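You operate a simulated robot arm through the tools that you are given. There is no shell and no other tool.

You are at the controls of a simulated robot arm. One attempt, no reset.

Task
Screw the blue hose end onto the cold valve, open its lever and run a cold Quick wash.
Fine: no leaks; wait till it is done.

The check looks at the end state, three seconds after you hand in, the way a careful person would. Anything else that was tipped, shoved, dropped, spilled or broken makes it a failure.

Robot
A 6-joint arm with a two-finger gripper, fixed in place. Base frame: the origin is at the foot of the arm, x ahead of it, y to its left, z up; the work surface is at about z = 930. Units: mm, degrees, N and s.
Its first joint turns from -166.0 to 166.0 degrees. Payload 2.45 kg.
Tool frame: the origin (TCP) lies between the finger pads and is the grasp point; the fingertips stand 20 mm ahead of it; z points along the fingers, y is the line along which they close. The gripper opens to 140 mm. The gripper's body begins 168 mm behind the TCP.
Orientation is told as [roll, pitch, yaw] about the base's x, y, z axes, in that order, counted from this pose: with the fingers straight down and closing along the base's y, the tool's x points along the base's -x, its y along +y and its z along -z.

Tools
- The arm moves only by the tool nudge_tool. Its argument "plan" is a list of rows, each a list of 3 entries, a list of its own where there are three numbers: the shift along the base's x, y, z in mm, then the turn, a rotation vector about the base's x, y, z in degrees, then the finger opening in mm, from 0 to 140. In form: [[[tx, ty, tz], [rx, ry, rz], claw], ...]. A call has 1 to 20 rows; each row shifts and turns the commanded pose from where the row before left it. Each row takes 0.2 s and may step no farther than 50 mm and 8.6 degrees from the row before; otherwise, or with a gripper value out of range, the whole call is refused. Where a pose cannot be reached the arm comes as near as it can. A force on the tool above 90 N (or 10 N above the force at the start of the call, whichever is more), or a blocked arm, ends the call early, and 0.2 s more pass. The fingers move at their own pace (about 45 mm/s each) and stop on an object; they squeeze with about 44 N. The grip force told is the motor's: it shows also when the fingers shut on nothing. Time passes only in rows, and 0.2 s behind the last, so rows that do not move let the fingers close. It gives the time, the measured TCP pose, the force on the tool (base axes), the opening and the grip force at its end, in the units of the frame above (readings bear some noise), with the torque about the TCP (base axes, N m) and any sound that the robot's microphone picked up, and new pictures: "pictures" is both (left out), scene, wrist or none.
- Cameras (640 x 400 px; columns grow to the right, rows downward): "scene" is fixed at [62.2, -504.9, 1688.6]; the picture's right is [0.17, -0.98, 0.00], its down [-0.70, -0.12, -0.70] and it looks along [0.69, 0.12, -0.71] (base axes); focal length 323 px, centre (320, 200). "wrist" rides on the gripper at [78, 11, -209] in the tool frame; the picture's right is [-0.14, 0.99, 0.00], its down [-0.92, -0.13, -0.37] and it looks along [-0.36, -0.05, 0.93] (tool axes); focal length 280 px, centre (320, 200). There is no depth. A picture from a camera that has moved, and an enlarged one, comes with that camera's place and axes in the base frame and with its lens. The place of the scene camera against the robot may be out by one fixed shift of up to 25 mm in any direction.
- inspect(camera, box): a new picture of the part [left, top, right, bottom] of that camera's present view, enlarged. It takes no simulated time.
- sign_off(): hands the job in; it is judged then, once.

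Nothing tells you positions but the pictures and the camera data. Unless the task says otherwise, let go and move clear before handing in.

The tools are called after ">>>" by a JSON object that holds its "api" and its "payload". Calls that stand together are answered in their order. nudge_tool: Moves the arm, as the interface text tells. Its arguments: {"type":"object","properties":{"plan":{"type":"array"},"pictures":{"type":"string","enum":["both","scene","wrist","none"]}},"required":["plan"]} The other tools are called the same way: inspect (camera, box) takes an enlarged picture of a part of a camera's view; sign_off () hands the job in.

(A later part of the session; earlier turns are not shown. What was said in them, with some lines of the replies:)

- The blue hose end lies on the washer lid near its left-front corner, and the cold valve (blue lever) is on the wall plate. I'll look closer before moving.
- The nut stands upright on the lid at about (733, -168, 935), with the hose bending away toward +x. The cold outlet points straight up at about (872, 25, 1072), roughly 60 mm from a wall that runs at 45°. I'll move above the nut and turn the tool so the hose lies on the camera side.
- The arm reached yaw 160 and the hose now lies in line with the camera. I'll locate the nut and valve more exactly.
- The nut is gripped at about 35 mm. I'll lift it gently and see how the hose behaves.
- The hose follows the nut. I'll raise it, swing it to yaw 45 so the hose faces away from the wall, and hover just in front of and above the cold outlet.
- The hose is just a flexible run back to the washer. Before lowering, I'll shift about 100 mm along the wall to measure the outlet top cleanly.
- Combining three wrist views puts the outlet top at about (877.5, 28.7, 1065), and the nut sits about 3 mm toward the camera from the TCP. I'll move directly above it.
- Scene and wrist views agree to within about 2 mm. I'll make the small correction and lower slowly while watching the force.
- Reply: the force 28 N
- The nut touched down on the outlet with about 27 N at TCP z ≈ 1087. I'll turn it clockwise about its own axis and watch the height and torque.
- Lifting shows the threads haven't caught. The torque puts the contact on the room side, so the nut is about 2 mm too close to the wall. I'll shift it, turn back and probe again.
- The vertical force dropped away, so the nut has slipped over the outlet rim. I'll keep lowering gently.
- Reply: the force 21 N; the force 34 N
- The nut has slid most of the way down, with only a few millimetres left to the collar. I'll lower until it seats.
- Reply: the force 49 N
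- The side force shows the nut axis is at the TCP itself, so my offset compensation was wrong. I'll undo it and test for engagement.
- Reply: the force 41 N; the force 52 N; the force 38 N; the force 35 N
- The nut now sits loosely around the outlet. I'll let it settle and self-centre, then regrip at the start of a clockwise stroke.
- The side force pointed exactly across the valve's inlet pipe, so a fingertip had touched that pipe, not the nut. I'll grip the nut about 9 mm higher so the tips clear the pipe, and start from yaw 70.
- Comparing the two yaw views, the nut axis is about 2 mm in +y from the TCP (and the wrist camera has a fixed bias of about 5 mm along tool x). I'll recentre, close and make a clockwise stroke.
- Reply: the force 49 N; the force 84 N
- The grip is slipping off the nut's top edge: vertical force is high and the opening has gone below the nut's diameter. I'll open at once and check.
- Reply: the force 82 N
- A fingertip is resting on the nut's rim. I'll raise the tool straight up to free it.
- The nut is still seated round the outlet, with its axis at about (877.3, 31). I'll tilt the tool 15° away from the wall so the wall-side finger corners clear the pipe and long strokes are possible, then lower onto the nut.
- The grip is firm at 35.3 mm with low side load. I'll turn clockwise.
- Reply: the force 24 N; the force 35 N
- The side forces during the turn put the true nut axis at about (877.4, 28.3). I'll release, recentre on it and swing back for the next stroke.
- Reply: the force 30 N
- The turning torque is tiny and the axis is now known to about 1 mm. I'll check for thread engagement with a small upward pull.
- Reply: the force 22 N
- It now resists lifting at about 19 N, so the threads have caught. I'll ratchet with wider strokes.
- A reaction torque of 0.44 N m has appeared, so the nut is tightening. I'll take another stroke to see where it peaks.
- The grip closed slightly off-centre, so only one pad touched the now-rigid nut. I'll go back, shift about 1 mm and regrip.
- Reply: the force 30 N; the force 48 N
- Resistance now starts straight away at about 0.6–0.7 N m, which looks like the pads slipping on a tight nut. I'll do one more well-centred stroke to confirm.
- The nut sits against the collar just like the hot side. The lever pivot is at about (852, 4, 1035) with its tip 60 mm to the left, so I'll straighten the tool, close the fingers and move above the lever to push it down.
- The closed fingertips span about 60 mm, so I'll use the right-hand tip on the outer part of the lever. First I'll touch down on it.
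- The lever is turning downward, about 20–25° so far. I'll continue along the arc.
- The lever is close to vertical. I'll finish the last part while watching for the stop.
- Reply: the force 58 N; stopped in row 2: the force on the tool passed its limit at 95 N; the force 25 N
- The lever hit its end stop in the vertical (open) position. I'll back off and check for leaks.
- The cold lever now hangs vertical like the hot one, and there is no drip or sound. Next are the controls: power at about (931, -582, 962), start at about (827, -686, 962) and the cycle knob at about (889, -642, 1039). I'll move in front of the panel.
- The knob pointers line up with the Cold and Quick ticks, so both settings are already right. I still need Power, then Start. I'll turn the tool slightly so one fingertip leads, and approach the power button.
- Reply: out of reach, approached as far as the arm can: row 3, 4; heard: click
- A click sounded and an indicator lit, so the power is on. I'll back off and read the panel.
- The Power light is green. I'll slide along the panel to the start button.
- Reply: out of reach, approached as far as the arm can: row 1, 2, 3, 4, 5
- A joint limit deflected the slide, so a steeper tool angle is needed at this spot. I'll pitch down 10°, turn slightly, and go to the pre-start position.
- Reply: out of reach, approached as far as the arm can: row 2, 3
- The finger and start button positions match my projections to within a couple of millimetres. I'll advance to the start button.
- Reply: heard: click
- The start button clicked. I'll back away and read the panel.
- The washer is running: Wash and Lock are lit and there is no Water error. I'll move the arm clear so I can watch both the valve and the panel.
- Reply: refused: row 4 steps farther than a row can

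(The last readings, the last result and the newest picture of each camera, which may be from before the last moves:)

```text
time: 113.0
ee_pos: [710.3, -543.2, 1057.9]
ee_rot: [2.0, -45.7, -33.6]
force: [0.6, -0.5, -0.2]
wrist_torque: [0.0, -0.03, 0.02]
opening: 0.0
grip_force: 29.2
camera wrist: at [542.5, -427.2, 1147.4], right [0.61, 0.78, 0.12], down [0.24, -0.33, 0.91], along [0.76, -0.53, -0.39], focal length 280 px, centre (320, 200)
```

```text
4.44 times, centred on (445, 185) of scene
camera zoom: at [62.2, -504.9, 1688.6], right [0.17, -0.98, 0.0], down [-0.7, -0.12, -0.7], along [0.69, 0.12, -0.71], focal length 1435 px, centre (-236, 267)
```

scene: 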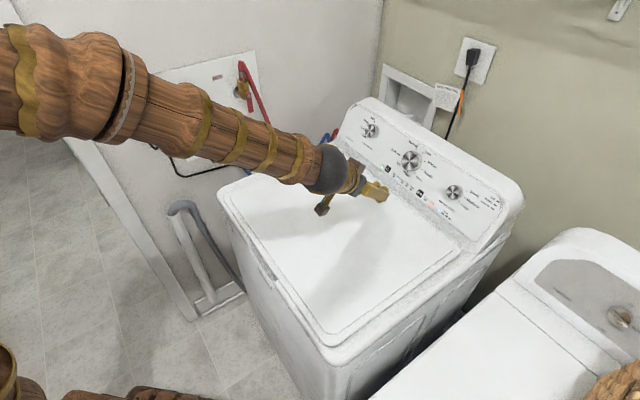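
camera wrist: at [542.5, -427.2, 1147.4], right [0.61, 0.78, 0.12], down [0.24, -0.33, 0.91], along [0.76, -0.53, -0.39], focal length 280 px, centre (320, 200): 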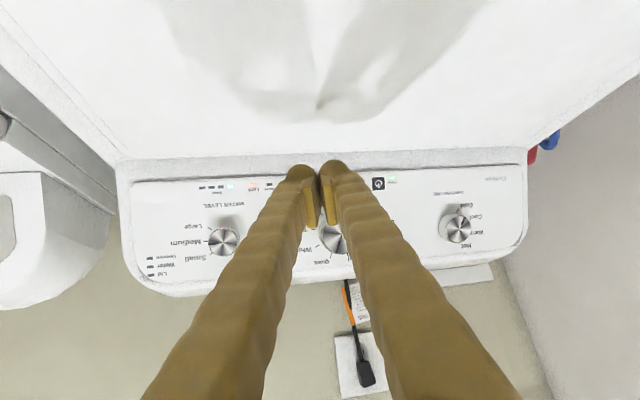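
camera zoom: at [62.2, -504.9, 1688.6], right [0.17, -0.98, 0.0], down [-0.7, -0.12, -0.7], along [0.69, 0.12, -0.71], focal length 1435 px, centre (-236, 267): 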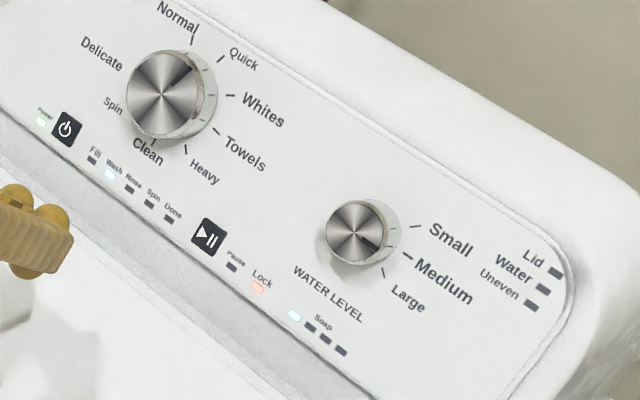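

>>> {"api": "nudge_tool", "payload": {"plan": [[[-10, 0, 40], [0, 0, 0], 0], [[-5, 10, 40], [0, 0, 0], 0], [[0, 20, 35], [4.5, 6.9, 0], 0], [[0, 25, 30], [4.5, 6.9, 0], 0], [[0, 30, 25], [4.5, 6.9, 0], 0], [[0, 30, 20], [4.5, 6.9, 0], 0], [[0, 30, 10], [4.5, 6.9, 0], 0], [[0, 30, 0], [0, 0, 0], 0], [[0, 30, 0], [0, 0, 0], 0]]}}

>>> {"api": "inspect", "payload": {"camera": "scene", "box": [165, 95, 265, 175]}}

>>> {"api": "inspect", "payload": {"camera": "scene", "box": [375, 140, 515, 230]}}

```text
time: 115.0
ee_pos: [660.8, -366.5, 1224.3]
ee_rot: [14.8, -8.3, -34.8]
force: [0.5, 0.5, -1.1]
wrist_torque: [0.02, 0.06, -0.01]
opening: 0.0
grip_force: 29.8
out of reach, approached as far as the arm can: row 3, 4, 5, 6, 7, 8, 9
camera wrist: at [549.8, -340.8, 1415.2], right [0.63, 0.73, 0.27], down [0.59, -0.67, 0.45], along [0.51, -0.13, -0.85], focal length 280 px, centre (320, 200)
```

scene: 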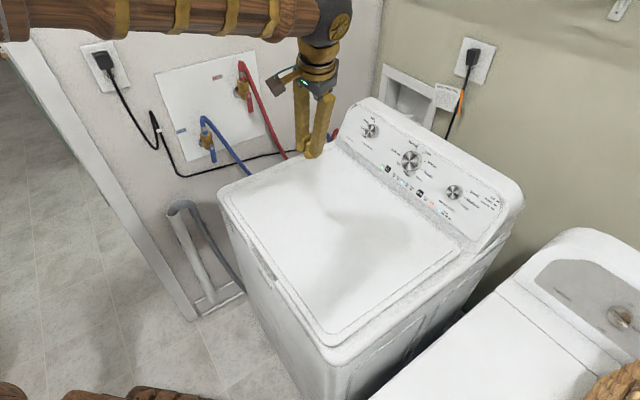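
wrist: 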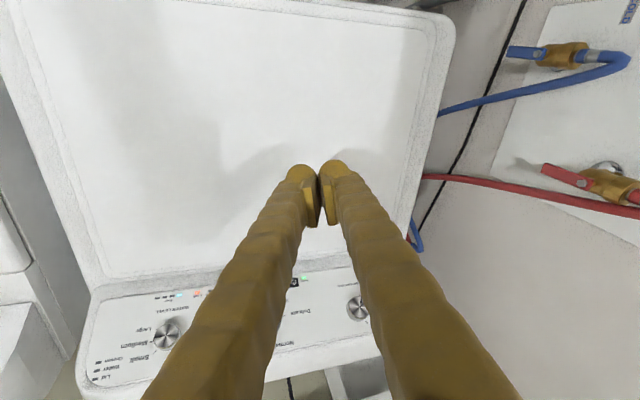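

```text
5.00 times, centred on (215, 135) of scene
camera zoom: at [62.2, -504.9, 1688.6], right [0.17, -0.98, 0.0], down [-0.7, -0.12, -0.7], along [0.69, 0.12, -0.71], focal length 1614 px, centre (845, 525)
```

zoom: 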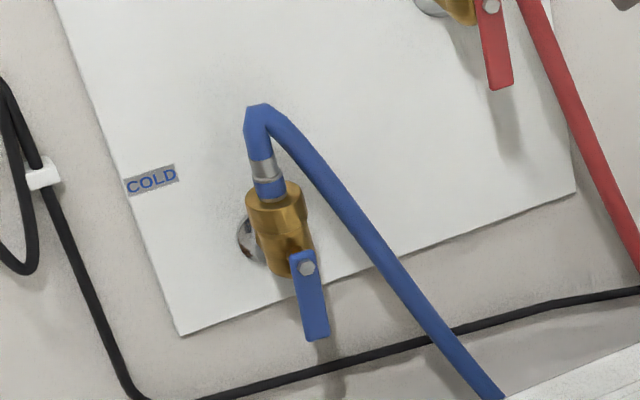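

```text
4.44 times, centred on (445, 185) of scene
camera zoom: at [62.2, -504.9, 1688.6], right [0.17, -0.98, 0.0], down [-0.7, -0.12, -0.7], along [0.69, 0.12, -0.71], focal length 1435 px, centre (-236, 267)
```

zoom: 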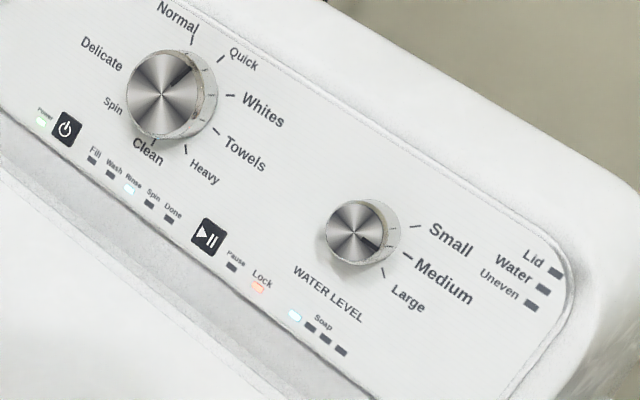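

There is no leak at the cold joint, and the cycle has reached Rinse. The arm is clear, so I'll wait.

>>> {"api": "nudge_tool", "payload": {"plan": [[[0, 0, 0], [0, 0, 0], 0], [[0, 0, 0], [0, 0, 0], 0], [[0, 0, 0], [0, 0, 0], 0], [[0, 0, 0], [0, 0, 0], 0], [[0, 0, 0], [0, 0, 0], 0], [[0, 0, 0], [0, 0, 0], 0], [[0, 0, 0], [0, 0, 0], 0], [[0, 0, 0], [0, 0, 0], 0], [[0, 0, 0], [0, 0, 0], 0], [[0, 0, 0], [0, 0, 0], 0], [[0, 0, 0], [0, 0, 0], 0], [[0, 0, 0], [0, 0, 0], 0], [[0, 0, 0], [0, 0, 0], 0], [[0, 0, 0], [0, 0, 0], 0], [[0, 0, 0], [0, 0, 0], 0], [[0, 0, 0], [0, 0, 0], 0], [[0, 0, 0], [0, 0, 0], 0], [[0, 0, 0], [0, 0, 0], 0], [[0, 0, 0], [0, 0, 0], 0], [[0, 0, 0], [0, 0, 0], 0]], "pictures": "none"}}

>>> {"api": "inspect", "payload": {"camera": "scene", "box": [375, 140, 515, 230]}}

>>> {"api": "inspect", "payload": {"camera": "scene", "box": [130, 95, 290, 330]}}

```text
time: 119.2
ee_pos: [661.0, -367.0, 1224.9]
ee_rot: [14.8, -8.3, -34.9]
force: [-0.7, -0.7, -0.7]
wrist_torque: [0.0, -0.01, -0.01]
opening: 0.0
grip_force: 29.4
```

```text
4.44 times, centred on (445, 185) of scene
camera zoom: at [62.2, -504.9, 1688.6], right [0.17, -0.98, 0.0], down [-0.7, -0.12, -0.7], along [0.69, 0.12, -0.71], focal length 1435 px, centre (-236, 267)
```

zoom: 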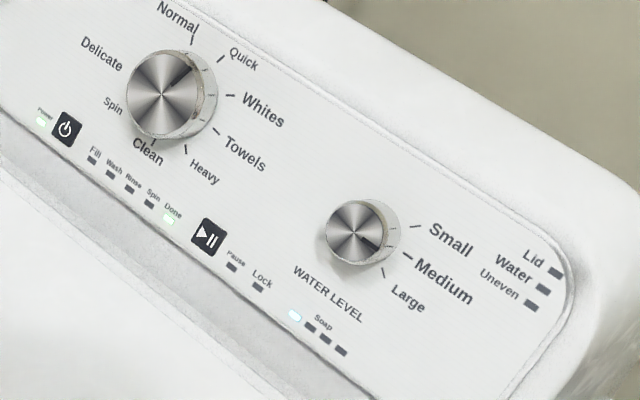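

```text
1.70 times, centred on (210, 212) of scene
camera zoom: at [62.2, -504.9, 1688.6], right [0.17, -0.98, 0.0], down [-0.7, -0.12, -0.7], along [0.69, 0.12, -0.71], focal length 550 px, centre (507, 179)
```

zoom: 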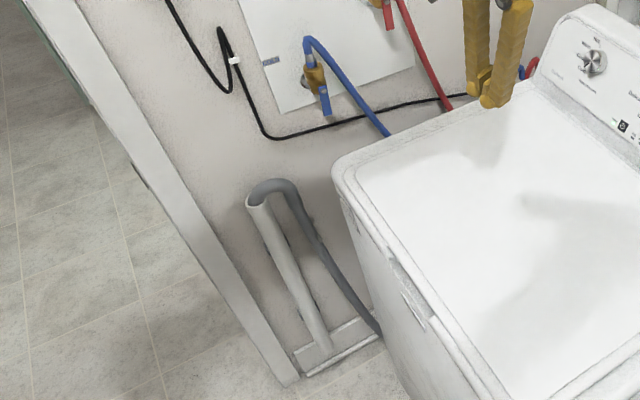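

The Done light is on, Lock is off, and I see no water on the floor. One last close look at the joint before handing in.

>>> {"api": "inspect", "payload": {"camera": "scene", "box": [185, 110, 235, 160]}}

>>> {"api": "inspect", "payload": {"camera": "wrist", "box": [480, 10, 640, 130]}}

>>> {"api": "inspect", "payload": {"camera": "scene", "box": [180, 150, 290, 330]}}

```text
8.00 times, centred on (210, 135) of scene
camera zoom: at [62.2, -504.9, 1688.6], right [0.17, -0.98, 0.0], down [-0.7, -0.12, -0.7], along [0.69, 0.12, -0.71], focal length 2583 px, centre (1200, 720)
```

zoom: 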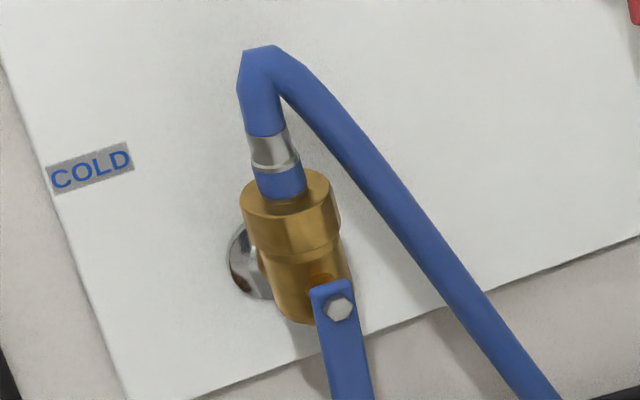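

```text
3.33 times, centred on (560, 70) of wrist
camera zoom: at [549.8, -340.9, 1415.5], right [0.63, 0.73, 0.27], down [0.58, -0.67, 0.46], along [0.51, -0.13, -0.85], focal length 935 px, centre (-480, 633)
```

zoom: 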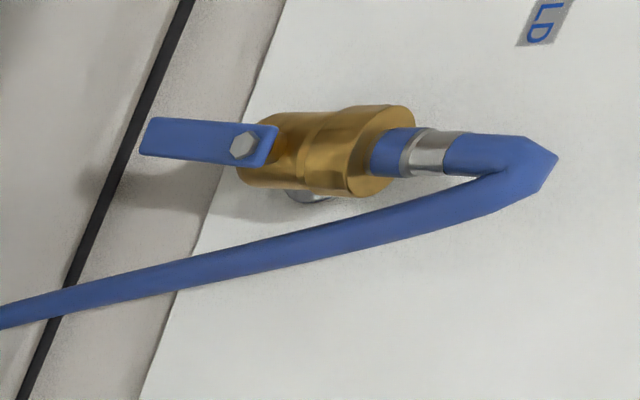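

```text
2.22 times, centred on (235, 240) of scene
camera zoom: at [62.2, -504.9, 1688.6], right [0.17, -0.98, 0.0], down [-0.7, -0.12, -0.7], along [0.69, 0.12, -0.71], focal length 717 px, centre (509, 111)
```

zoom: 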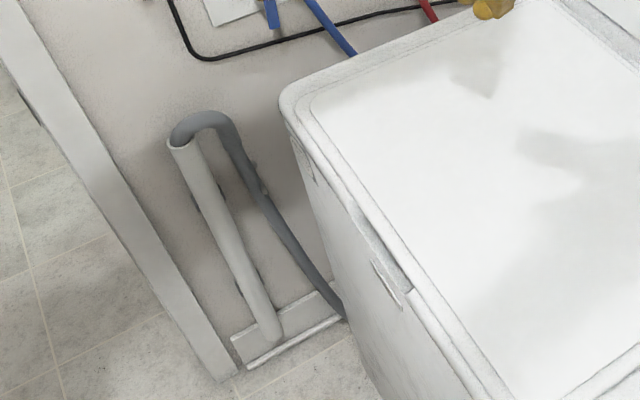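

The cold joint is seated and dry, the lever is open, the Done light is on and the arm is clear. I'm handing in.

>>> {"api": "sign_off", "payload": {}}

```text
The job is handed in.
```

The blue hose end is screwed onto the cold valve, its lever is open, and a cold Quick wash has run through to Done.

- **Joint:** I turned the nut clockwise until my grip slipped at about 0.5–0.7 N m. It sits against the collar like the hot side. I saw no water at the joint or on the floor during the wash or afterwards.
- **Lever:** It hangs straight down against its end stop, matching the hot lever.
- **Wash:** The knobs already pointed at Cold and Quick, so I left them alone. I pressed Power, then Start. The cycle ran to Done, the Lock light went off, and the Water, Lid and Uneven warning lights were unlit when I checked.
- **Contact along the way:** One regrip on the nut slipped and pressed down on its rim with about 80 N. The lever push peaked at about 95 N at its stop. I saw no damage from either.

The arm is clear of the washer and holding nothing.
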